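You operate a simulated robot arm through the tools that you are given. There is no shell and no other tool. Be economical: measure what you need, move in short steps, check, and stop when the job is done.

You run a simulated robot arm. Do the job below in one go: nothing can be reset, and whatever is moved stays where it is left.

JOB
Pack the brown roll and the apple in the yellow case and shut it.

It is judged by the outcome, as a careful person would: the job done as asked, and still so three seconds after it is handed in. It fails if anything else is knocked over, pushed out of place, dropped, spilled or broken.

ROBOT AND FRAMES
A 6-joint arm with a two-finger parallel gripper, fixed in place. Base frame: the origin is at the foot of the arm, x ahead of it, y to its left, z up. Readings come in mm, rad, newtons and seconds.
With the tool pointing down near the work surface it reaches from about 120 to 740 mm from the base axis. Its first joint turns from -2.897 to 2.897 rad. Payload 3.91 kg.
The tool frame sits at the grasp point between the pads (the TCP): z along the fingers, y along the line on which they close. The tips reach 30 mm beyond it. The gripper opens to 110 mm. The fingers are 20 mm wide and 10 mm thick; the gripper's body (48 by 112 mm) begins 55 mm behind the TCP.
Orientation is that of the tool frame in the base frame, as a unit quaternion [w, x, y, z]. With the fingers straight down and closing along the base's y, the tool's x points along the base's -x, its y along +y and its z along -z.

CONTROLS
- The arm moves only by the tool step_arm. Its argument "motion" is a list of rows, each an object of numbers (a shift or turn left out is 0, a gripper value left out holds the last): "x", "y", "z": the shift along the base's x, y, z in units of 25 mm (1.0 is 25 mm); "ax", "ay", "az": the turn, a rotation vector about the base's x, y, z in units of 5 degrees (1.0 is 5 degrees). In form: [{"x": .., "y": .., "z": .., "ax": .., "ay": .., "az": ..}, ...]. A call has 1 to 10 rows; each row shifts and turns the commanded pose from where the row before left it. "jaw" is the opening, from 0 (shut) to 1 (fully open), set as the call begins (left out, the last holds). A call with a number of a shift or a turn outside -1 to 1 is refused whole. Each row takes 0.2 s and may step no farther than 50 mm and 0.15 rad from the row before; otherwise, or with a gripper value out of range, the whole call is refused. A pose out of reach is approached as far as the arm can. The call stops where the force on the tool passes 80 N (or 10 N more than at its start, if that is more) or the arm is blocked; 0.2 s more then pass. The fingers move at their own pace (about 45 mm/s each) and stop on an object; they squeeze with about 24 N. The grip force told is the motor's: it shows also when the fingers shut on nothing. Time passes only in rows, and 0.2 s behind the last, so rows that do not move let the fingers close. It gives the time, the measured TCP pose, the force on the tool (base axes), the opening and the grip force at its end, in the units of the frame above (readings bear some noise), with the torque about the TCP (base axes, N m) and any sound that the robot's microphone picked up.
- Cameras (640 x 400 px; columns grow to the right, rows downward): "scene" is fixed at [52.6, 500.6, 1682.6]; the picture's right is [-0.71, -0.71, 0.00], its down [-0.67, 0.67, -0.33] and it looks along [0.24, -0.24, -0.94] (base axes); focal length 301 px, centre (320, 200). "wrist" rides on the gripper at [71, 22, -107] in the tool frame; the picture's right is [-0.29, 0.96, 0.00], its down [-0.76, -0.23, -0.61] and it looks along [-0.58, -0.18, 0.79] (tool axes); focal length 243 px, centre (320, 200). There is no depth. A picture from a camera that has moved, and an enlarged one, comes with that camera's place and axes in the base frame and with its lens.
- capture(camera): a new picture of that camera. It takes no simulated time.
- raise_lower(by): slides the trunk up (or, below 0, down) by that many mm; the arm rides with it, the base frame stays. It gives what a move gives, with no picture.
- close_up(camera, box): a new picture of the part [left, top, right, bottom] of that camera's present view, enlarged. It takes no simulated time.
- sign_off(): hands the job in; it is judged then, once.

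Go step by step. Nothing tells you positions but the pictures and the camera data: compare them with the known pose of the tool, close in by small moves and look again before you grip or let go. The budget is 120 turns and 68 pictures, counting those below and the enlarged ones. Unless the task says otherwise, let go and move clear before handing in, and close with one line.

The tools are called after "Call:" by a JSON object that holds its "name" and its "arguments". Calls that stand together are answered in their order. step_arm: Moves the arm, as the interface text tells. Its arguments: {"type":"object","properties":{"motion":{"type":"array","items":{"type":"object","properties":{"x":{"type":"number"},"y":{"type":"number"},"z":{"type":"number"},"ax":{"type":"number"},"ay":{"type":"number"},"az":{"type":"number"}}}},"jaw":{"type":"number"}},"required":["motion"]} The other tools are called the same way: raise_lower (by) slides the trunk up or down; capture (camera) takes a picture; close_up (camera, box) takes an enlarged picture of a part of a camera's view; sign_off () hands the job in.

At the start:

```text
time: 0.0
eef_pos: [168.9, 278.4, 1288.3]
tcp_rot: [0.001, 0.0, 1.0, 0.0]
force: [0.5, 0.2, -0.2]
wrist_torque: [-0.03, 0.01, -0.02]
opening: 110.3
finger_force: 0.2
trunk travel left (down, up): [-525.0, 65.0]
```

scene: 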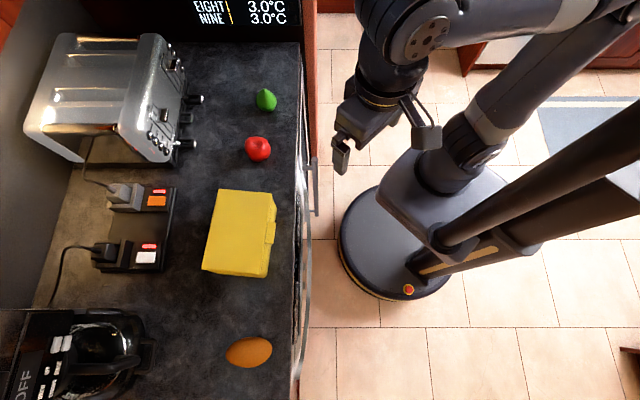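
wrist: 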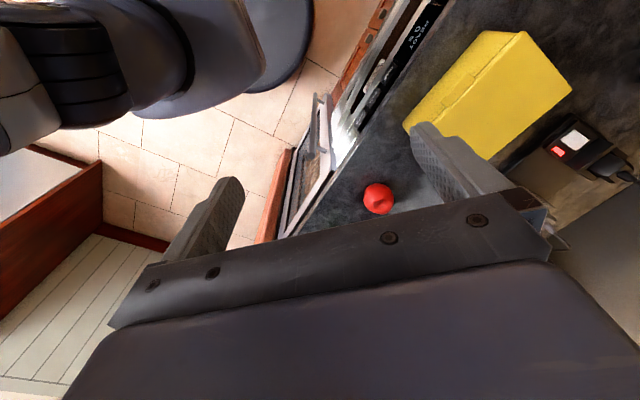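

I see the closed yellow case on the counter, with a green fruit and a red apple above it and the brown roll below it. I'll take enlarged views to see how the case is built.

Call:
{"name": "close_up", "arguments": {"camera": "scene", "box": [180, 170, 308, 290]}}

Call:
{"name": "close_up", "arguments": {"camera": "wrist", "box": [340, 10, 600, 230]}}

Call:
{"name": "close_up", "arguments": {"camera": "scene", "box": [200, 60, 320, 180]}}

```text
3.33 times, centred on (244, 230) of scene
camera zoom: at [52.6, 500.6, 1682.6], right [-0.71, -0.71, 0.0], down [-0.67, 0.67, -0.33], along [0.24, -0.24, -0.94], focal length 1002 px, centre (573, 100)
```

zoom: 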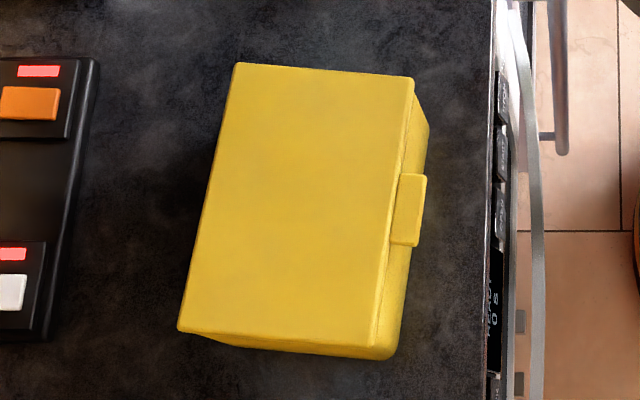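

```text
1.82 times, centred on (470, 120) of wrist
camera zoom: at [97.1, 299.7, 1394.6], right [0.29, 0.96, 0.0], down [0.76, -0.23, 0.61], along [0.58, -0.18, -0.79], focal length 441 px, centre (47, 346)
```

zoom: 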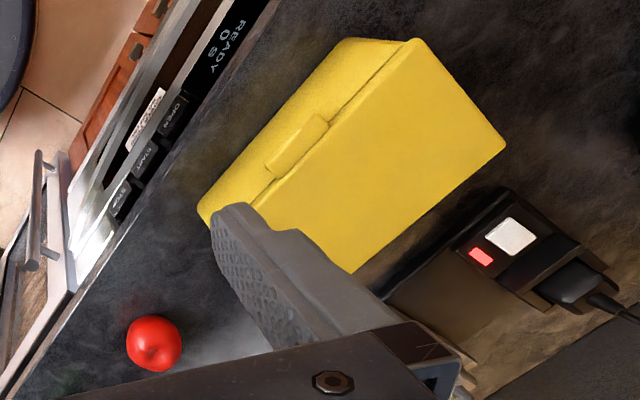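

```text
3.33 times, centred on (260, 120) of scene
camera zoom: at [52.6, 500.6, 1682.6], right [-0.71, -0.71, 0.0], down [-0.67, 0.67, -0.33], along [0.24, -0.24, -0.94], focal length 1002 px, centre (520, 467)
```

zoom: 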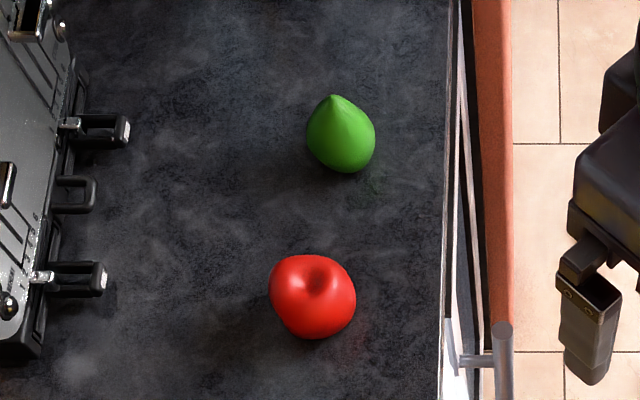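

The red apple is near (472, 330, 935) and the roll near (97, 683). The case is about 187 × 127 × 115 mm, its lid top is at z≈1016, and its front tab faces the robot. I'll turn the hand to face the case squarely, keeping it high, and then look again.

Call:
{"name": "step_arm", "arguments": {"motion": [{"x": 0.2, "y": 0.6, "az": 1}, {"x": 0.2, "y": 0.6, "az": 1}, {"x": 0.2, "y": 0.6, "az": 1}, {"x": 0.2, "y": 0.6, "az": 1}, {"x": 0.2, "y": 0.6, "az": 1}, {"x": 0.2, "y": 0.6, "az": 1}, {"x": 0.2, "y": 0.6, "az": 1}, {"x": 0.2, "y": 0.6, "az": 1}], "jaw": 0}}

Call:
{"name": "capture", "arguments": {"camera": "wrist"}}

```text
time: 1.8
eef_pos: [208.3, 398.1, 1289.0]
tcp_rot: [0.0, -0.344, 0.939, 0.0]
force: [0.5, 0.1, 1.0]
wrist_torque: [-0.05, -0.05, 0.0]
opening: 0.0
finger_force: 23.6
trunk travel left (down, up): [-525.0, 65.0]
```

```text
62 pictures are left
camera wrist: at [140.0, 368.9, 1394.6], right [-0.4, 0.92, 0.0], down [0.73, 0.31, 0.61], along [0.56, 0.24, -0.79], focal length 243 px, centre (320, 200)
```

wrist: 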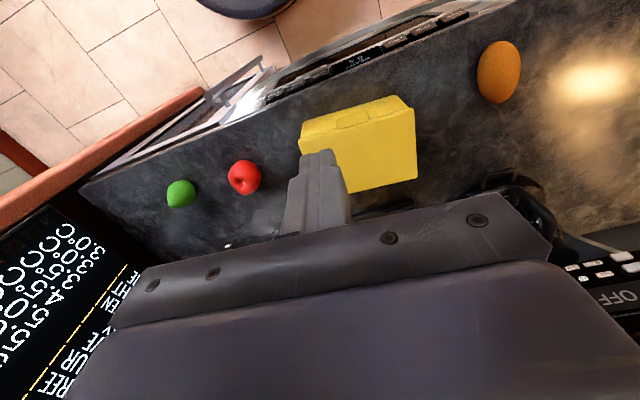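

The case is straight ahead now. I'll pitch the hand up towards horizontal, pointing at the case.

Call:
{"name": "step_arm", "arguments": {"motion": [{"ax": 0.65, "ay": -0.76}, {"ax": 0.65, "ay": -0.76}, {"ax": 0.65, "ay": -0.76}, {"ax": 0.65, "ay": -0.76}, {"ax": 0.65, "ay": -0.76}, {"ax": 0.65, "ay": -0.76}, {"ax": 0.65, "ay": -0.76}, {"ax": 0.65, "ay": -0.76}, {"ax": 0.65, "ay": -0.76}]}}

Call:
{"name": "step_arm", "arguments": {"motion": [{"ax": 0.65, "ay": -0.76}, {"ax": 0.65, "ay": -0.76}, {"ax": 0.65, "ay": -0.76}, {"ax": 0.65, "ay": -0.76}, {"ax": 0.65, "ay": -0.76}, {"ax": 0.65, "ay": -0.76}]}}

Call:
{"name": "capture", "arguments": {"camera": "wrist"}}

Call:
{"name": "capture", "arguments": {"camera": "scene"}}

```text
time: 3.8
eef_pos: [207.9, 396.9, 1287.5]
tcp_rot: [0.359, -0.316, 0.868, 0.135]
force: [0.5, 0.3, 0.1]
wrist_torque: [0.03, 0.02, -0.03]
opening: 0.0
finger_force: 23.5
trunk travel left (down, up): [-525.0, 65.0]
```

```text
time: 5.2
eef_pos: [208.8, 398.4, 1290.0]
tcp_rot: [0.57, -0.273, 0.745, 0.215]
force: [0.9, -0.3, 0.3]
wrist_torque: [0.0, -0.03, -0.01]
opening: 0.0
finger_force: 23.6
trunk travel left (down, up): [-525.0, 65.0]
```

```text
61 pictures are left
camera wrist: at [101.4, 336.0, 1246.9], right [-0.56, 0.77, 0.29], down [-0.14, -0.44, 0.89], along [0.81, 0.46, 0.36], focal length 243 px, centre (320, 200)
```

wrist: 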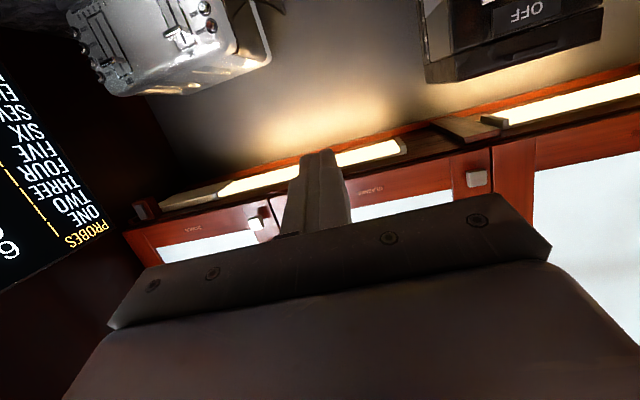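

```text
60 pictures are left
```

scene: 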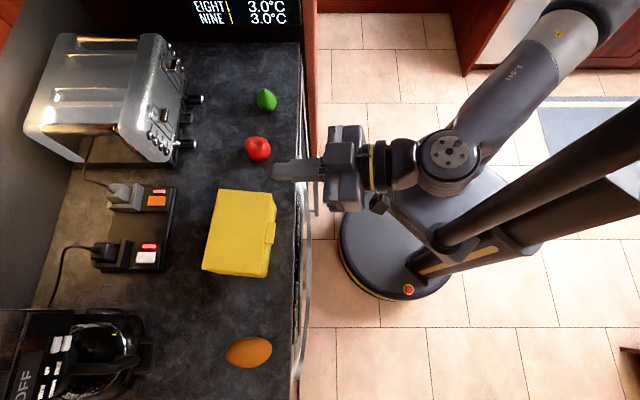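

The horizontal pose is reachable. To measure the tab I'll tip the hand halfway back down, stand off in front of the case and lower the trunk.

Call:
{"name": "step_arm", "arguments": {"motion": [{"x": -0.27, "ax": -0.65, "ay": 0.76}, {"x": -0.27, "ax": -0.65, "ay": 0.76}, {"x": -0.27, "ax": -0.65, "ay": 0.76}, {"x": -0.27, "ax": -0.65, "ay": 0.76}, {"x": -0.27, "ax": -0.65, "ay": 0.76}, {"x": -0.25, "ax": -0.65, "ay": 0.76}]}}

Call:
{"name": "raise_lower", "arguments": {"by": -220}}

Call:
{"name": "capture", "arguments": {"camera": "wrist"}}

Call:
{"name": "capture", "arguments": {"camera": "scene"}}

```text
time: 6.6
eef_pos: [168.1, 397.7, 1288.6]
tcp_rot: [0.358, -0.317, 0.868, 0.134]
force: [0.5, 0.1, 0.4]
wrist_torque: [-0.01, -0.01, -0.01]
opening: 0.2
finger_force: 24.1
trunk travel left (down, up): [-525.0, 65.0]
```

```text
time: 8.9
eef_pos: [168.7, 398.0, 1068.7]
tcp_rot: [0.359, -0.317, 0.868, 0.135]
force: [-0.3, -0.1, 0.0]
wrist_torque: [-0.01, 0.0, -0.01]
opening: 0.0
finger_force: 24.0
trunk travel left (down, up): [-305.0, 285.0]
```

```text
59 pictures are left
camera wrist: at [57.9, 333.4, 1092.9], right [-0.46, 0.86, 0.21], down [0.23, -0.11, 0.97], along [0.86, 0.49, -0.15], focal length 243 px, centre (320, 200)
```

wrist: 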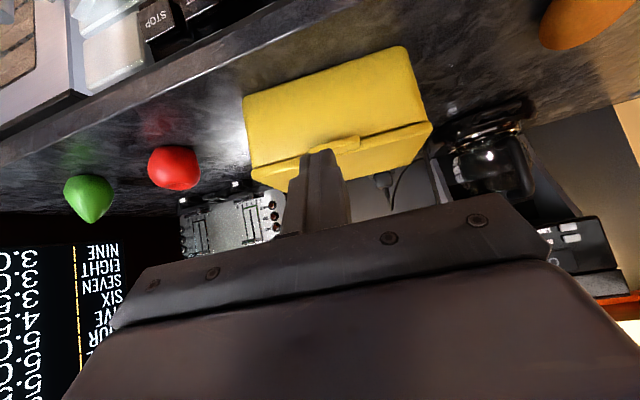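

```text
58 pictures are left
```

scene: 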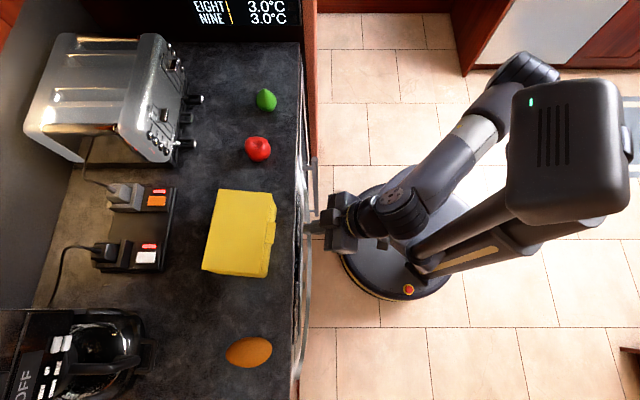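

This view, which comes out upside down, shows the front face and the tab well. I'll enlarge it.

Call:
{"name": "close_up", "arguments": {"camera": "wrist", "box": [230, 40, 440, 200]}}

```text
2.50 times, centred on (335, 120) of wrist
camera zoom: at [57.9, 333.4, 1092.9], right [-0.46, 0.86, 0.21], down [0.23, -0.11, 0.97], along [0.86, 0.49, -0.15], focal length 606 px, centre (282, 400)
```

zoom: 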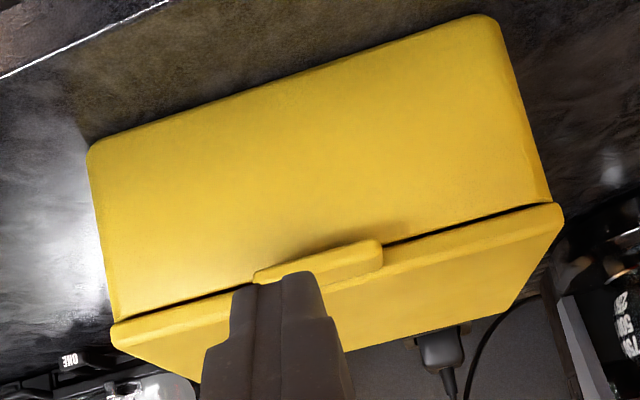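

The lid is a plate about 10 mm thick, hinged at the back. Its tab is about 47 wide, sticks out about 17 mm and has its underside near z≈1006. I'll bring the hand horizontal at z≈985, still standing off.

Call:
{"name": "step_arm", "arguments": {"motion": [{"z": -0.37, "ax": 0.65, "ay": -0.76}, {"z": -0.37, "ax": 0.65, "ay": -0.76}, {"z": -0.37, "ax": 0.65, "ay": -0.76}, {"z": -0.37, "ax": 0.65, "ay": -0.76}, {"z": -0.37, "ax": 0.65, "ay": -0.76}, {"z": -0.37, "ax": 0.65, "ay": -0.76}, {"z": -0.37, "ax": 0.65, "ay": -0.76}, {"z": -0.37, "ax": 0.65, "ay": -0.76}, {"z": -0.37, "ax": 0.65, "ay": -0.76}]}}

Call:
{"name": "capture", "arguments": {"camera": "wrist"}}

Call:
{"name": "close_up", "arguments": {"camera": "scene", "box": [200, 160, 360, 290]}}

```text
time: 10.9
eef_pos: [169.2, 398.4, 985.9]
tcp_rot: [0.663, -0.243, 0.663, 0.248]
force: [0.1, 0.3, 0.4]
wrist_torque: [0.01, 0.02, 0.02]
opening: 0.0
finger_force: 23.7
trunk travel left (down, up): [-305.0, 285.0]
```

```text
56 pictures are left
camera wrist: at [72.3, 345.8, 913.6], right [-0.62, 0.72, 0.3], down [-0.31, -0.58, 0.76], along [0.72, 0.38, 0.58], focal length 243 px, centre (320, 200)
```

wrist: 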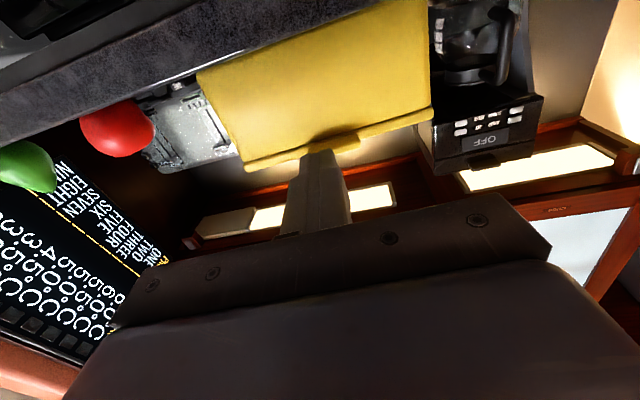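

```text
3.08 times, centred on (280, 225) of scene
camera zoom: at [52.6, 500.6, 1682.6], right [-0.71, -0.71, 0.0], down [-0.67, 0.67, -0.33], along [0.24, -0.24, -0.94], focal length 925 px, centre (443, 123)
```

zoom: 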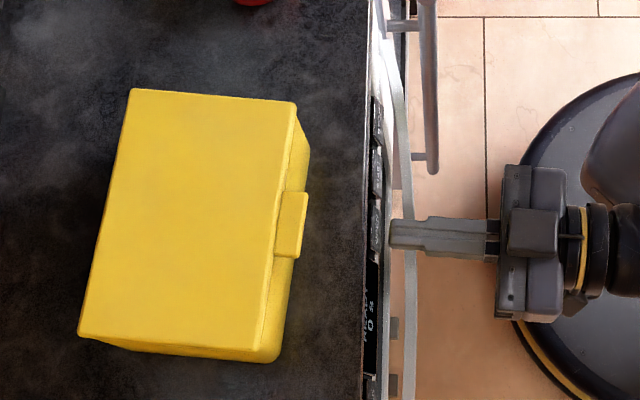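

The tip lines up with the tab; the tab's outer edge is at about 62 mm from the tip along the tool. I'll slide the tip forward under the tab without touching the body.

Call:
{"name": "step_arm", "arguments": {"motion": [{"x": 0.428, "y": 0.366}, {"x": 0.428, "y": 0.366}, {"x": 0.428, "y": 0.366}, {"x": 0.428, "y": 0.366}, {"x": 0.428, "y": 0.366}]}}

Call:
{"name": "close_up", "arguments": {"camera": "scene", "box": [200, 160, 360, 290]}}

Call:
{"name": "close_up", "arguments": {"camera": "wrist", "box": [200, 40, 440, 220]}}

```text
time: 12.1
eef_pos: [222.7, 444.7, 985.8]
tcp_rot: [0.662, -0.243, 0.664, 0.248]
force: [-1.1, -0.3, 0.0]
wrist_torque: [0.01, 0.03, 0.02]
opening: 0.2
finger_force: 24.3
trunk travel left (down, up): [-305.0, 285.0]
```

```text
3.08 times, centred on (280, 225) of scene
camera zoom: at [52.6, 500.6, 1682.6], right [-0.71, -0.71, 0.0], down [-0.67, 0.67, -0.33], along [0.24, -0.24, -0.94], focal length 925 px, centre (443, 123)
```

zoom: 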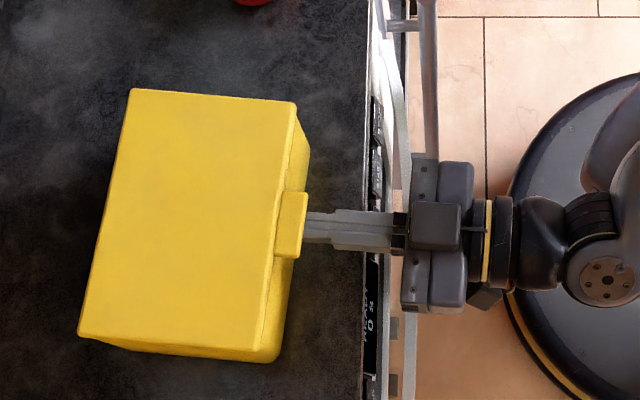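

```text
2.22 times, centred on (320, 130) of wrist
camera zoom: at [126.1, 391.7, 913.1], right [-0.62, 0.72, 0.3], down [-0.31, -0.57, 0.76], along [0.72, 0.38, 0.58], focal length 539 px, centre (320, 356)
```

zoom: 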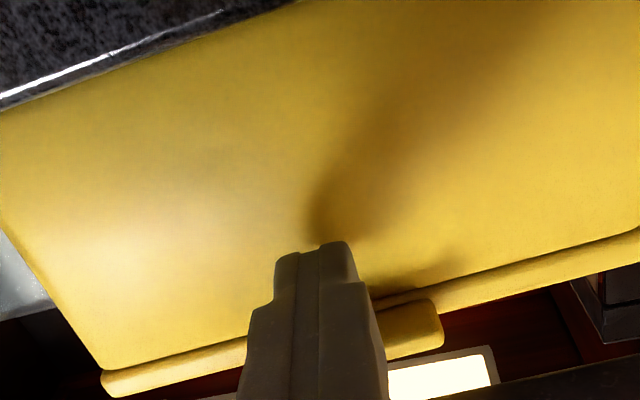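

The finger is under the tab with no contact on the body. I'll lift a little and check that the lid follows.

Call:
{"name": "step_arm", "arguments": {"motion": [{"x": 0.1, "y": 0.085}, {"z": 0.4}, {"z": 0.4, "x": 0.03, "y": 0.026}, {"z": 0.4, "x": 0.06, "y": 0.05}, {"z": 0.4, "x": 0.06, "y": 0.05}]}}

Call:
{"name": "close_up", "arguments": {"camera": "scene", "box": [200, 160, 360, 290]}}

Call:
{"name": "capture", "arguments": {"camera": "wrist"}}

```text
time: 13.3
eef_pos: [229.4, 449.7, 1026.1]
tcp_rot: [0.663, -0.243, 0.664, 0.247]
force: [-0.3, -0.2, 0.4]
wrist_torque: [-0.01, -0.03, -0.03]
opening: 0.2
finger_force: 23.7
trunk travel left (down, up): [-305.0, 285.0]
```

```text
3.08 times, centred on (280, 225) of scene
camera zoom: at [52.6, 500.6, 1682.6], right [-0.71, -0.71, 0.0], down [-0.67, 0.67, -0.33], along [0.24, -0.24, -0.94], focal length 925 px, centre (443, 123)
```

zoom: 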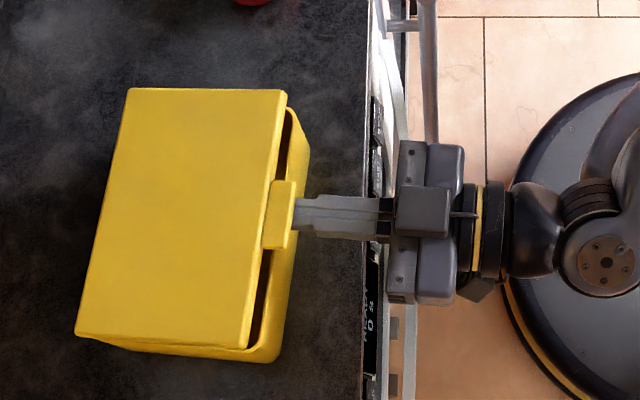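

```text
51 pictures are left
camera wrist: at [132.4, 396.9, 953.3], right [-0.62, 0.73, 0.3], down [-0.31, -0.57, 0.76], along [0.72, 0.38, 0.58], focal length 243 px, centre (320, 200)
```

wrist: 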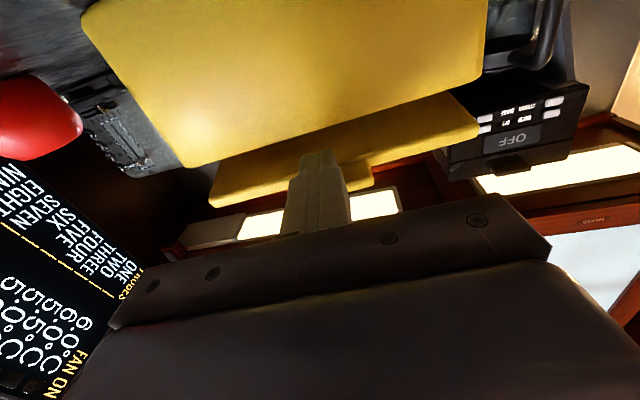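

The lid follows freely. I'll continue along the hinge arc.

Call:
{"name": "step_arm", "arguments": {"motion": [{"x": 0.27, "y": 0.234, "z": 0.68}, {"x": 0.27, "y": 0.234, "z": 0.68}, {"x": 0.35, "y": 0.3, "z": 0.42}, {"x": 0.35, "y": 0.3, "z": 0.42}, {"x": 0.38, "y": 0.325, "z": 0.38}, {"x": 0.38, "y": 0.325, "z": 0.38}]}}

Call:
{"name": "close_up", "arguments": {"camera": "scene", "box": [180, 150, 360, 290]}}

```text
time: 14.7
eef_pos: [278.3, 493.1, 1100.2]
tcp_rot: [0.663, -0.243, 0.664, 0.247]
force: [-1.0, -0.6, -0.3]
wrist_torque: [0.01, -0.03, 0.03]
opening: 0.2
finger_force: 24.0
trunk travel left (down, up): [-305.0, 285.0]
```

```text
2.86 times, centred on (270, 220) of scene
camera zoom: at [52.6, 500.6, 1682.6], right [-0.71, -0.71, 0.0], down [-0.67, 0.67, -0.33], along [0.24, -0.24, -0.94], focal length 859 px, centre (463, 143)
```

zoom: 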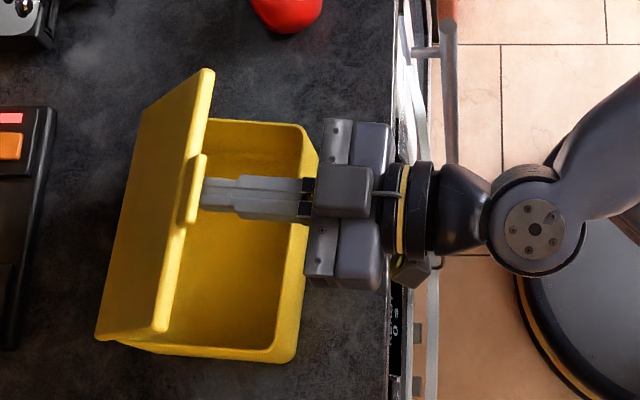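

The lid is at about 60° and still resting on the finger. I'll push it past vertical.

Call:
{"name": "step_arm", "arguments": {"motion": [{"x": 0.45, "y": 0.385, "z": 0.24}, {"x": 0.45, "y": 0.385, "z": 0.24}, {"x": 0.45, "y": 0.385, "z": 0.1}, {"x": 0.45, "y": 0.385, "z": 0.06}]}}

Call:
{"name": "close_up", "arguments": {"camera": "scene", "box": [180, 150, 360, 290]}}

```text
time: 15.7
eef_pos: [323.3, 530.9, 1115.7]
tcp_rot: [0.663, -0.242, 0.664, 0.247]
force: [0.3, -0.5, -0.4]
wrist_torque: [-0.01, 0.01, 0.0]
opening: 0.0
finger_force: 24.4
trunk travel left (down, up): [-305.0, 285.0]
```

```text
2.86 times, centred on (270, 220) of scene
camera zoom: at [52.6, 500.6, 1682.6], right [-0.71, -0.71, 0.0], down [-0.67, 0.67, -0.33], along [0.24, -0.24, -0.94], focal length 859 px, centre (463, 143)
```

zoom: 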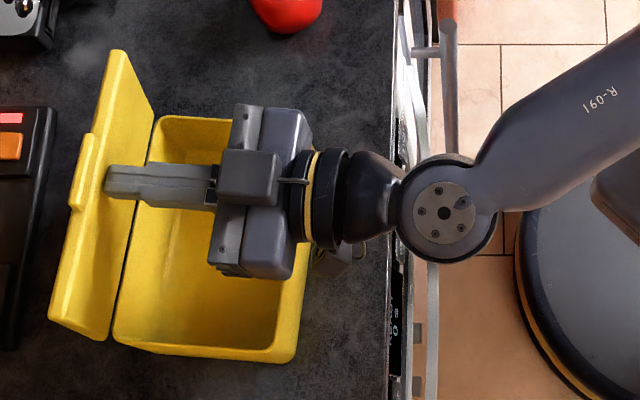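

The lid is about vertical. I'll push it a bit further, until it leans on its stop.

Call:
{"name": "step_arm", "arguments": {"motion": [{"x": 0.4, "y": 0.34, "z": 0.0}, {"x": 0.4, "y": 0.34, "z": -0.05}, {"x": 0.35, "y": 0.3, "z": -0.1}]}}

Call:
{"name": "close_up", "arguments": {"camera": "scene", "box": [180, 150, 360, 290]}}

```text
time: 16.5
eef_pos: [353.6, 554.9, 1111.8]
tcp_rot: [0.663, -0.241, 0.664, 0.248]
force: [0.0, 0.5, 0.4]
wrist_torque: [-0.01, 0.0, 0.01]
opening: 0.0
finger_force: 24.5
trunk travel left (down, up): [-305.0, 285.0]
```

```text
2.86 times, centred on (270, 220) of scene
camera zoom: at [52.6, 500.6, 1682.6], right [-0.71, -0.71, 0.0], down [-0.67, 0.67, -0.33], along [0.24, -0.24, -0.94], focal length 859 px, centre (463, 143)
```

zoom: 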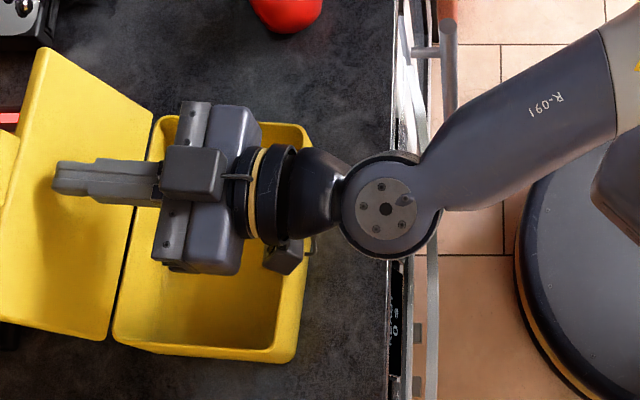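

The lid has gone over on its own and the finger no longer touches it. I'll back off the way I came and check the whole scene.

Call:
{"name": "step_arm", "arguments": {"motion": [{"x": -0.7, "y": -0.6, "z": 0.3}, {"x": -0.7, "y": -0.6, "z": 0.3}, {"x": -0.7, "y": -0.6, "z": 0.3}, {"x": -0.7, "y": -0.6, "z": 0.3}, {"x": -0.7, "y": -0.6, "z": 0.3}, {"x": -0.7, "y": -0.6, "z": 0.3}, {"x": -0.7, "y": -0.6, "z": 0.3}]}}

Call:
{"name": "capture", "arguments": {"camera": "scene"}}

Call:
{"name": "close_up", "arguments": {"camera": "scene", "box": [120, 160, 300, 290]}}

```text
time: 18.1
eef_pos: [230.7, 450.3, 1165.1]
tcp_rot: [0.663, -0.242, 0.664, 0.247]
force: [-0.3, -0.1, -0.3]
wrist_torque: [-0.02, 0.04, 0.01]
opening: 0.1
finger_force: 23.8
trunk travel left (down, up): [-305.0, 285.0]
```

```text
47 pictures are left
```

scene: 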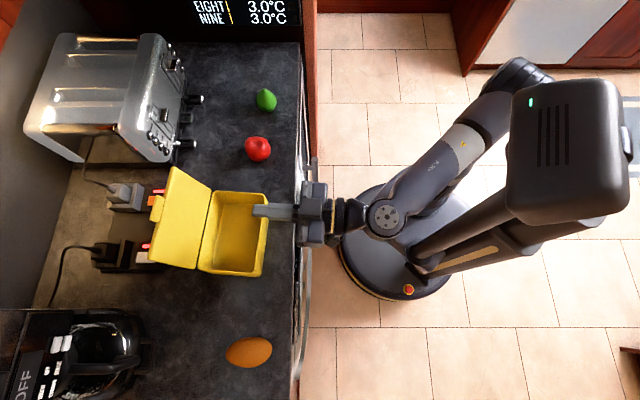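

```text
3.08 times, centred on (210, 225) of scene
camera zoom: at [52.6, 500.6, 1682.6], right [-0.71, -0.71, 0.0], down [-0.67, 0.67, -0.33], along [0.24, -0.24, -0.94], focal length 925 px, centre (658, 123)
```

zoom: 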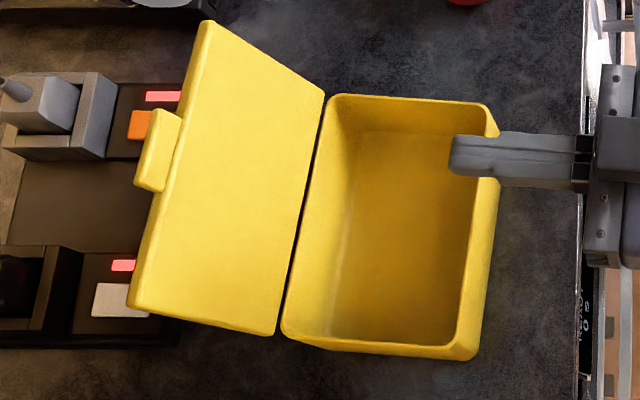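

The lid rests open at about 120° and nothing else has moved. Next I'll measure the roll and the apple.

Call:
{"name": "close_up", "arguments": {"camera": "scene", "box": [200, 310, 300, 390]}}

```text
5.00 times, centred on (250, 350) of scene
camera zoom: at [52.6, 500.6, 1682.6], right [-0.71, -0.71, 0.0], down [-0.67, 0.67, -0.33], along [0.24, -0.24, -0.94], focal length 1503 px, centre (670, -550)
```

zoom: 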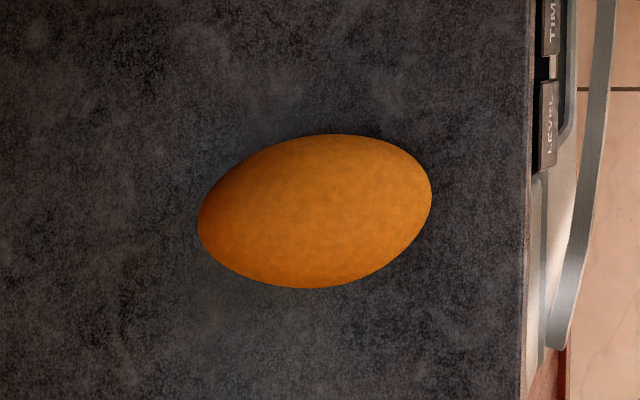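

The roll is centred near (97, 684), its long axis at about 62°, roughly 107 × 65 mm. That fits across the case depth. I'll bring the tool back to pointing down while moving high above the roll.

Call:
{"name": "step_arm", "arguments": {"motion": [{"x": -0.298, "y": 0.5, "z": 0.1, "ax": -0.643, "ay": 0.766}, {"x": -0.298, "y": 0.5, "z": 0.1, "ax": -0.643, "ay": 0.766}, {"x": -0.298, "y": 0.5, "z": 0.1, "ax": -0.643, "ay": 0.766}, {"x": -0.298, "y": 0.5, "ax": -0.643, "ay": 0.766}, {"x": -0.298, "y": 0.5, "ax": -0.643, "ay": 0.766}, {"x": -0.298, "y": 0.5, "ax": -0.643, "ay": 0.766}, {"x": -0.298, "y": 0.5, "ax": -0.643, "ay": 0.766}, {"x": -0.298, "y": 0.5, "ax": -0.643, "ay": 0.766}, {"x": -0.298, "y": 0.5, "ax": -0.643, "ay": 0.766}], "jaw": 1}}

Call:
{"name": "step_arm", "arguments": {"motion": [{"x": -0.298, "y": 0.5, "ax": -0.643, "ay": 0.766}, {"x": -0.298, "y": 0.5, "ax": -0.643, "ay": 0.766}, {"x": -0.298, "y": 0.5, "ax": -0.643, "ay": 0.766}, {"x": -0.298, "y": 0.5, "ax": -0.643, "ay": 0.766}, {"x": -0.298, "y": 0.5, "ax": -0.643, "ay": 0.766}, {"x": -0.298, "y": 0.5, "ax": -0.643, "ay": 0.766}, {"x": -0.298, "y": 0.5, "ax": -0.643, "ay": 0.766}, {"x": -0.298, "y": 0.5, "ax": -0.643, "ay": 0.766}, {"x": -0.298, "y": 0.5, "ax": -0.643, "ay": 0.766}]}}

Call:
{"name": "step_arm", "arguments": {"motion": [{"az": 0.9}, {"az": 0.9}, {"az": 0.9}, {"az": 0.9}, {"az": 0.9}]}}

Call:
{"name": "capture", "arguments": {"camera": "wrist"}}

Call:
{"name": "capture", "arguments": {"camera": "scene"}}

```text
time: 20.1
eef_pos: [162.7, 562.3, 1172.7]
tcp_rot: [0.357, -0.315, 0.868, 0.138]
force: [0.1, -1.0, 0.5]
wrist_torque: [-0.01, -0.01, 0.0]
opening: 109.8
finger_force: 0.1
trunk travel left (down, up): [-305.0, 285.0]
```

```text
time: 22.1
eef_pos: [105.5, 618.8, 996.4]
tcp_rot: [0.005, -0.338, 0.941, 0.021]
force: [0.4, 0.1, 0.9]
wrist_torque: [0.01, -0.02, 0.02]
opening: 110.1
finger_force: 0.1
out of reach, approached as far as the arm can: row 3, 4, 5, 6, 7, 8, 9
trunk travel left (down, up): [-305.0, 285.0]
```

```text
time: 23.3
eef_pos: [108.0, 622.6, 975.9]
tcp_rot: [-0.001, -0.514, 0.858, 0.006]
force: [-0.6, -0.4, 0.3]
wrist_torque: [0.03, -0.01, 0.02]
opening: 110.1
finger_force: 0.0
out of reach, approached as far as the arm can: row 1, 4
trunk travel left (down, up): [-305.0, 285.0]
```

```text
44 pictures are left
camera wrist: at [56.1, 568.7, 1082.0], right [-0.71, 0.71, 0.01], down [0.56, 0.56, 0.61], along [0.42, 0.44, -0.79], focal length 243 px, centre (320, 200)
```

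wrist: 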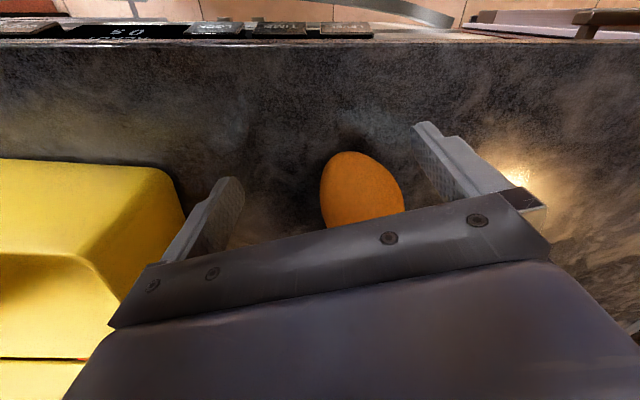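

```text
43 pictures are left
```

scene: 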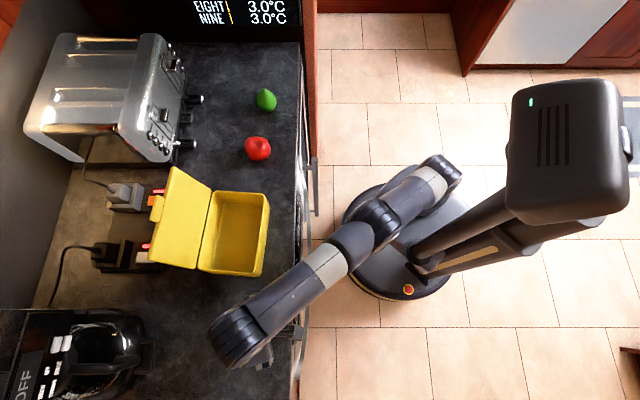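

At this trunk height the arm ran out of reach and sagged low, but it is clear of everything. I'll raise the trunk to regain reach and check the pose.

Call:
{"name": "raise_lower", "arguments": {"by": 120}}

Call:
{"name": "step_arm", "arguments": {"motion": [{"z": 0.0}]}}

```text
time: 24.8
eef_pos: [106.6, 623.4, 1098.0]
tcp_rot: [0.001, -0.516, 0.857, 0.008]
force: [0.1, 0.1, -0.2]
wrist_torque: [0.03, -0.01, 0.0]
opening: 109.6
finger_force: 0.1
trunk travel left (down, up): [-425.0, 165.0]
```

```text
time: 25.2
eef_pos: [106.0, 623.8, 1098.6]
tcp_rot: [0.0, -0.515, 0.857, 0.009]
force: [0.4, -0.1, 0.7]
wrist_torque: [-0.01, -0.03, 0.02]
opening: 109.8
finger_force: 0.1
trunk travel left (down, up): [-425.0, 165.0]
```

The reach is back. I'll move over the roll at a safe height and descend partway.

Call:
{"name": "step_arm", "arguments": {"motion": [{"x": -0.09, "y": 0.6}, {"x": -0.09, "y": 0.6}, {"x": -0.09, "y": 0.6}, {"x": -0.09, "y": 0.6}, {"z": -0.8}, {"z": -0.8}, {"z": -0.8}]}}

Call:
{"name": "capture", "arguments": {"camera": "wrist"}}

Call:
{"name": "close_up", "arguments": {"camera": "scene", "box": [190, 300, 320, 400]}}

```text
time: 26.8
eef_pos: [98.2, 624.0, 1033.8]
tcp_rot: [0.001, -0.516, 0.856, 0.007]
force: [0.3, 0.1, 0.7]
wrist_torque: [0.02, 0.03, 0.0]
opening: 110.0
finger_force: 0.0
out of reach, approached as far as the arm can: row 1, 2, 3, 4
trunk travel left (down, up): [-425.0, 165.0]
```

```text
42 pictures are left
camera wrist: at [47.2, 570.7, 1139.6], right [-0.71, 0.7, 0.02], down [0.56, 0.55, 0.61], along [0.42, 0.44, -0.79], focal length 243 px, centre (320, 200)
```

wrist: 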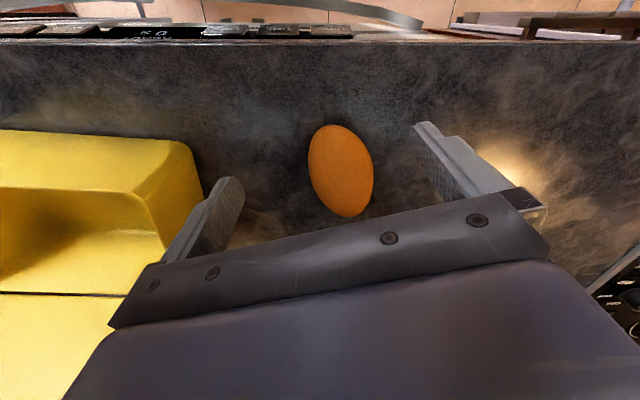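

```text
4.00 times, centred on (255, 350) of scene
camera zoom: at [52.6, 500.6, 1682.6], right [-0.71, -0.71, 0.0], down [-0.67, 0.67, -0.33], along [0.24, -0.24, -0.94], focal length 1203 px, centre (580, -400)
```

zoom: 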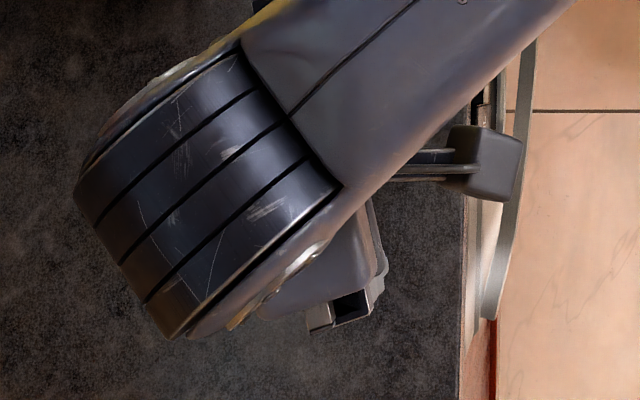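

The roll is almost straight ahead in the hand's forward direction, about 60 mm further out. I'll test the reach at this lower height.

Call:
{"name": "step_arm", "arguments": {"motion": [{"x": 0.2, "y": 0.45}, {"x": 0.2, "y": 0.45}, {"x": 0.2, "y": 0.45}]}}

```text
time: 27.6
eef_pos: [113.4, 652.9, 1032.3]
tcp_rot: [0.001, -0.516, 0.857, 0.01]
force: [0.0, -0.5, -0.1]
wrist_torque: [0.02, 0.03, 0.01]
opening: 110.0
finger_force: 0.0
out of reach, approached as far as the arm can: row 3
trunk travel left (down, up): [-425.0, 165.0]
```

Reach grows as the arm works lower relative to its shoulder. I'll raise the trunk a bit more and lower the arm by the same amount.

Call:
{"name": "raise_lower", "arguments": {"by": 100}}

Call:
{"name": "step_arm", "arguments": {"motion": [{"z": -0.9}, {"z": -0.9}, {"z": -0.9}, {"z": -0.9}, {"z": -0.6}, {"x": 0.2, "y": 0.4}, {"x": 0.15, "y": 0.35}]}}

Call:
{"name": "capture", "arguments": {"camera": "wrist"}}

```text
time: 29.0
eef_pos: [113.1, 652.9, 1132.5]
tcp_rot: [0.001, -0.515, 0.857, 0.009]
force: [-0.4, -0.5, 0.2]
wrist_torque: [0.01, 0.01, -0.04]
opening: 110.0
finger_force: 0.0
trunk travel left (down, up): [-525.0, 65.0]
```

```text
time: 30.6
eef_pos: [123.5, 672.2, 1027.6]
tcp_rot: [0.001, -0.515, 0.857, 0.008]
force: [-0.1, 0.3, -0.3]
wrist_torque: [-0.02, 0.0, -0.01]
opening: 109.8
finger_force: 0.1
trunk travel left (down, up): [-525.0, 65.0]
```

```text
40 pictures are left
camera wrist: at [70.7, 617.1, 1133.0], right [-0.71, 0.71, 0.02], down [0.56, 0.55, 0.61], along [0.42, 0.44, -0.79], focal length 243 px, centre (320, 200)
```

wrist: 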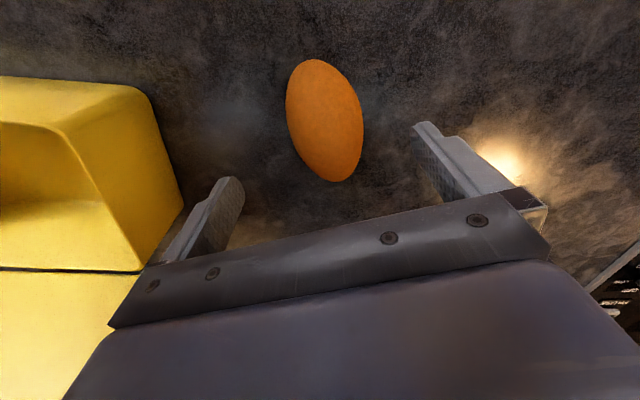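

The tool is centred over the roll and aligned with its long axis. I'll nudge sideways 4 mm and descend.

Call:
{"name": "step_arm", "arguments": {"motion": [{"x": -0.14, "y": 0.075, "z": -0.7}, {"z": -0.7}, {"z": -0.7}, {"z": -0.7}, {"z": -0.5}]}}

Call:
{"name": "capture", "arguments": {"camera": "wrist"}}

Call:
{"name": "close_up", "arguments": {"camera": "scene", "box": [190, 300, 320, 400]}}

```text
time: 31.8
eef_pos: [118.8, 673.0, 951.3]
tcp_rot: [0.005, -0.516, 0.857, 0.013]
force: [-0.5, -1.5, 29.7]
wrist_torque: [-1.11, -1.41, -0.08]
opening: 109.7
finger_force: 0.0
trunk travel left (down, up): [-525.0, 65.0]
```

```text
39 pictures are left
camera wrist: at [67.0, 617.5, 1055.9], right [-0.71, 0.7, 0.02], down [0.56, 0.55, 0.62], along [0.42, 0.45, -0.78], focal length 243 px, centre (320, 200)
```

wrist: 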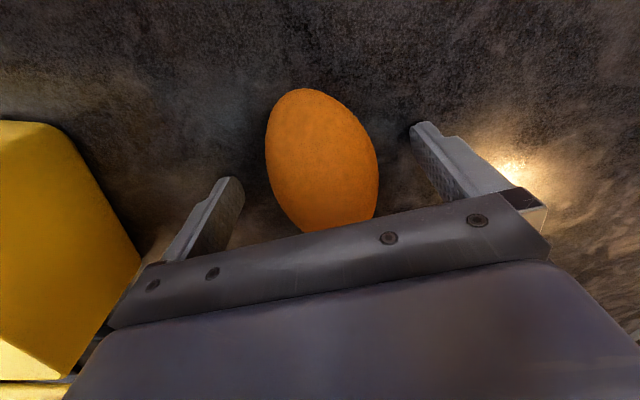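

```text
4.00 times, centred on (255, 350) of scene
camera zoom: at [52.6, 500.6, 1682.6], right [-0.71, -0.71, 0.0], down [-0.67, 0.67, -0.33], along [0.24, -0.24, -0.94], focal length 1203 px, centre (580, -400)
```

zoom: 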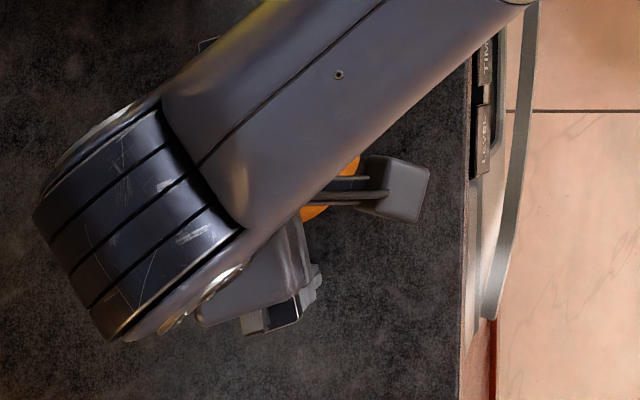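

The tips touched the counter, so its surface is at z≈921. I'll lift a few mm, centre on the roll and close the gripper.

Call:
{"name": "step_arm", "arguments": {"motion": [{"z": 0.4}, {"x": -0.38, "y": -0.3}, {"z": 0}]}}

Call:
{"name": "capture", "arguments": {"camera": "wrist"}}

```text
time: 32.6
eef_pos: [108.9, 665.1, 954.4]
tcp_rot: [0.001, -0.515, 0.857, 0.009]
force: [-0.4, 0.3, 0.6]
wrist_torque: [0.01, 0.0, 0.02]
opening: 110.0
finger_force: 0.0
trunk travel left (down, up): [-525.0, 65.0]
```

```text
37 pictures are left
camera wrist: at [57.0, 610.5, 1059.5], right [-0.71, 0.71, 0.02], down [0.56, 0.55, 0.61], along [0.42, 0.44, -0.79], focal length 243 px, centre (320, 200)
```

wrist: 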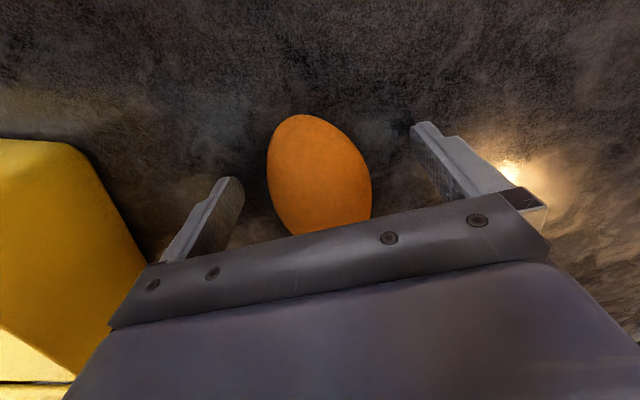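

The roll is centred between the fingers. Closing.

Call:
{"name": "step_arm", "arguments": {"motion": [{"z": 0}, {"z": 0}, {"z": 0}, {"z": 0}], "jaw": 0}}

Call:
{"name": "step_arm", "arguments": {"motion": [{"z": 0.4}, {"z": 0.4}, {"z": 0.6}, {"z": 0.8}]}}

Call:
{"name": "capture", "arguments": {"camera": "wrist"}}

```text
time: 33.6
eef_pos: [108.6, 664.4, 955.1]
tcp_rot: [0.002, -0.514, 0.857, 0.009]
force: [-0.1, -0.8, -0.1]
wrist_torque: [-0.01, -0.01, -0.02]
opening: 57.8
finger_force: 24.2
trunk travel left (down, up): [-525.0, 65.0]
```

```text
time: 34.6
eef_pos: [108.7, 665.4, 1010.8]
tcp_rot: [0.001, -0.515, 0.857, 0.01]
force: [0.1, -0.6, -0.2]
wrist_torque: [-0.02, -0.02, -0.03]
opening: 57.6
finger_force: 23.8
trunk travel left (down, up): [-525.0, 65.0]
```

```text
36 pictures are left
camera wrist: at [57.0, 611.2, 1115.6], right [-0.71, 0.7, 0.02], down [0.56, 0.55, 0.61], along [0.42, 0.44, -0.79], focal length 243 px, centre (320, 200)
```

wrist: 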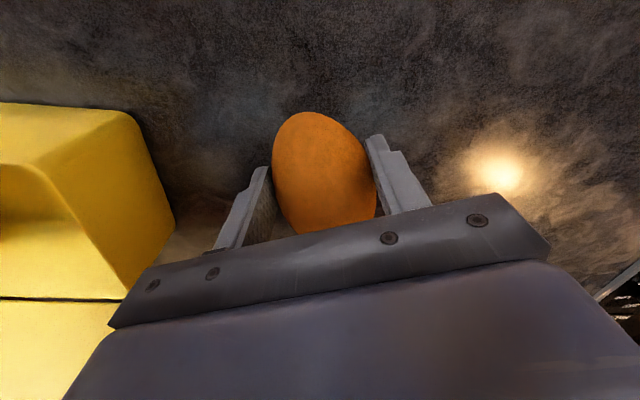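

The roll is held firmly. Before I carry it over, I'll re-measure the open case, because it seems to have slid back slightly during opening.

Call:
{"name": "close_up", "arguments": {"camera": "scene", "box": [190, 180, 280, 285]}}

```text
3.81 times, centred on (235, 232) of scene
camera zoom: at [52.6, 500.6, 1682.6], right [-0.71, -0.71, 0.0], down [-0.67, 0.67, -0.33], along [0.24, -0.24, -0.94], focal length 1145 px, centre (644, 76)
```

zoom: 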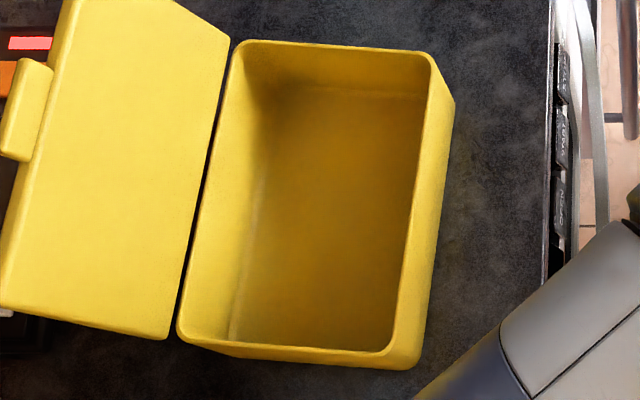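

The case slid back about 20 mm as the lid opened. Its interior now spans n≈521–636 and a≈−106 to −282, where n runs front to back and a along its length. I'll carry the roll over the far half at height, turning it across the case.

Call:
{"name": "step_arm", "arguments": {"motion": [{"z": 0.8}, {"z": 0.9}, {"z": 0.9}]}}

Call:
{"name": "step_arm", "arguments": {"motion": [{"x": 0.915, "y": -0.567, "az": -0.54}, {"x": 0.915, "y": -0.567, "az": -0.54}, {"x": 0.915, "y": -0.567, "az": -0.54}, {"x": 0.915, "y": -0.567, "az": -0.54}, {"x": 0.915, "y": -0.567, "az": -0.54}, {"x": 0.915, "y": -0.567, "az": -0.54}, {"x": 0.915, "y": -0.567, "az": -0.54}, {"x": 0.915, "y": -0.567, "az": -0.54}]}}

Call:
{"name": "capture", "arguments": {"camera": "wrist"}}

Call:
{"name": "close_up", "arguments": {"camera": "scene", "box": [160, 160, 320, 290]}}

```text
time: 35.4
eef_pos: [109.3, 665.1, 1075.8]
tcp_rot: [0.001, -0.515, 0.857, 0.008]
force: [0.6, -0.7, 0.4]
wrist_torque: [0.02, 0.02, 0.0]
opening: 57.7
finger_force: 23.6
trunk travel left (down, up): [-525.0, 65.0]
```

```text
time: 37.2
eef_pos: [293.5, 551.8, 1073.8]
tcp_rot: [0.003, -0.345, 0.939, 0.009]
force: [-0.4, 0.1, -0.4]
wrist_torque: [0.02, -0.01, 0.01]
opening: 57.6
finger_force: 23.9
trunk travel left (down, up): [-525.0, 65.0]
```

```text
34 pictures are left
camera wrist: at [225.0, 520.6, 1179.5], right [-0.4, 0.92, 0.02], down [0.73, 0.31, 0.61], along [0.56, 0.26, -0.79], focal length 243 px, centre (320, 200)
```

wrist: 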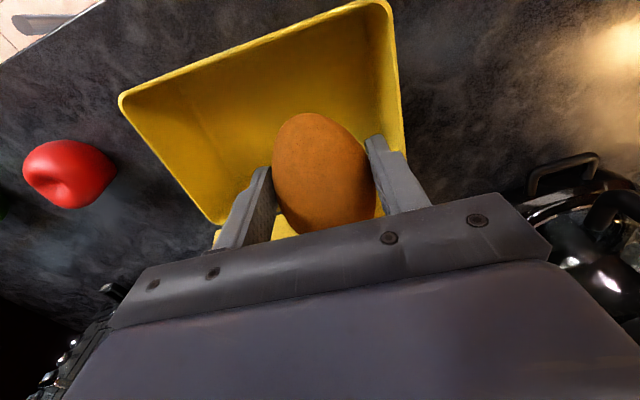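

```text
3.08 times, centred on (240, 225) of scene
camera zoom: at [52.6, 500.6, 1682.6], right [-0.71, -0.71, 0.0], down [-0.67, 0.67, -0.33], along [0.24, -0.24, -0.94], focal length 925 px, centre (566, 123)
```

zoom: 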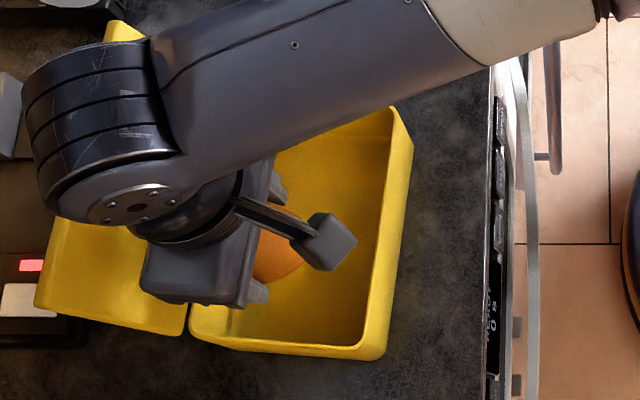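

Measured from the grip, the roll's centre sits about 9 mm towards the hinge side of the TCP. I'll shift 12 mm towards the front and go down halfway, then look.

Call:
{"name": "step_arm", "arguments": {"motion": [{"x": -0.365, "y": -0.31}, {"z": -0.6}, {"z": -0.6}, {"z": -0.6}]}}

Call:
{"name": "capture", "arguments": {"camera": "wrist"}}

Call:
{"name": "close_up", "arguments": {"camera": "scene", "box": [160, 160, 320, 290]}}

```text
time: 38.2
eef_pos: [282.5, 544.4, 1030.8]
tcp_rot: [0.002, -0.346, 0.938, 0.008]
force: [-0.9, -0.3, 0.2]
wrist_torque: [-0.04, 0.02, 0.01]
opening: 57.3
finger_force: 23.5
trunk travel left (down, up): [-525.0, 65.0]
```

```text
32 pictures are left
camera wrist: at [214.6, 512.8, 1135.6], right [-0.4, 0.92, 0.02], down [0.73, 0.31, 0.61], along [0.56, 0.26, -0.79], focal length 243 px, centre (320, 200)
```

wrist: 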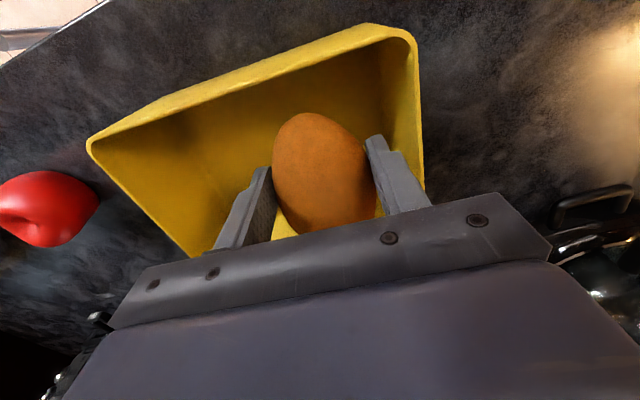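

```text
3.08 times, centred on (240, 225) of scene
camera zoom: at [52.6, 500.6, 1682.6], right [-0.71, -0.71, 0.0], down [-0.67, 0.67, -0.33], along [0.24, -0.24, -0.94], focal length 925 px, centre (566, 123)
```

zoom: 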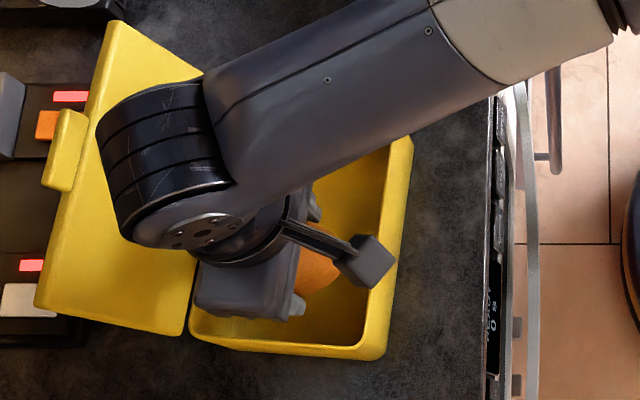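

The roll lines up with the opening. I'll lower it slowly, watching the force.

Call:
{"name": "step_arm", "arguments": {"motion": [{"z": -0.5}, {"z": -0.5}, {"z": -0.5}, {"z": -0.5}, {"z": -0.5}]}}

Call:
{"name": "capture", "arguments": {"camera": "wrist"}}

```text
time: 39.4
eef_pos: [283.6, 544.1, 967.4]
tcp_rot: [0.003, -0.345, 0.938, 0.009]
force: [-0.4, 0.5, -0.6]
wrist_torque: [-0.02, -0.01, 0.02]
opening: 57.4
finger_force: 24.1
trunk travel left (down, up): [-525.0, 65.0]
```

```text
30 pictures are left
camera wrist: at [215.6, 512.9, 1072.3], right [-0.4, 0.92, 0.02], down [0.73, 0.31, 0.61], along [0.56, 0.26, -0.79], focal length 243 px, centre (320, 200)
```

wrist: 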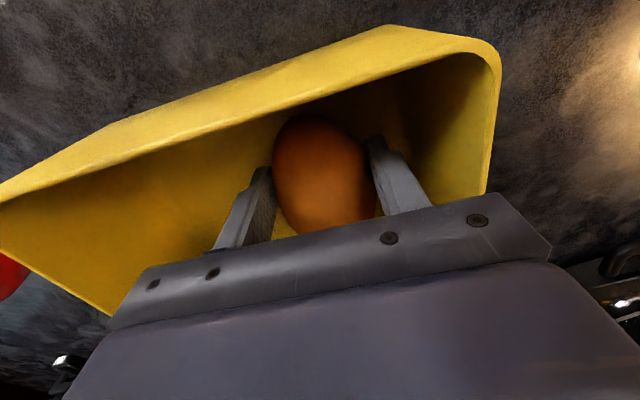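

It is inside without touching anything. I'll nudge 6 mm towards the far wall, lower to the floor of the case and open just enough to release.

Call:
{"name": "step_arm", "arguments": {"motion": [{"x": -0.156, "y": 0.18}, {"z": -0.15}, {"z": -0.12}]}}

Call:
{"name": "step_arm", "arguments": {"motion": [{"z": 0}, {"z": 0}, {"z": 0}], "jaw": 0.68}}

Call:
{"name": "step_arm", "arguments": {"motion": [{"z": 0.6}, {"z": 0.9}, {"z": 0.9}, {"z": 0.9}, {"z": 0.9}]}}

Call:
{"name": "capture", "arguments": {"camera": "wrist"}}

```text
time: 40.2
eef_pos: [278.9, 547.9, 960.1]
tcp_rot: [0.003, -0.346, 0.938, 0.01]
force: [0.0, -0.1, -0.3]
wrist_torque: [-0.04, 0.02, -0.02]
opening: 57.5
finger_force: 23.8
trunk travel left (down, up): [-525.0, 65.0]
```

```text
time: 41.0
eef_pos: [280.5, 548.4, 959.8]
tcp_rot: [0.003, -0.346, 0.938, 0.009]
force: [-0.7, 0.0, 0.0]
wrist_torque: [0.0, 0.01, -0.02]
opening: 74.7
finger_force: 0.0
trunk travel left (down, up): [-525.0, 65.0]
```

```text
time: 42.2
eef_pos: [278.7, 548.7, 1065.2]
tcp_rot: [0.003, -0.346, 0.938, 0.009]
force: [0.0, 0.0, 0.8]
wrist_torque: [-0.02, -0.02, 0.01]
opening: 74.9
finger_force: 0.0
trunk travel left (down, up): [-525.0, 65.0]
```

```text
29 pictures are left
camera wrist: at [210.7, 516.9, 1170.6], right [-0.4, 0.92, 0.02], down [0.73, 0.31, 0.61], along [0.56, 0.26, -0.79], focal length 243 px, centre (320, 200)
```

wrist: 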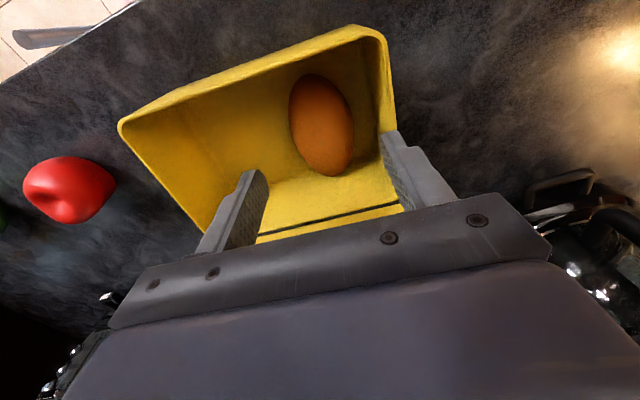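

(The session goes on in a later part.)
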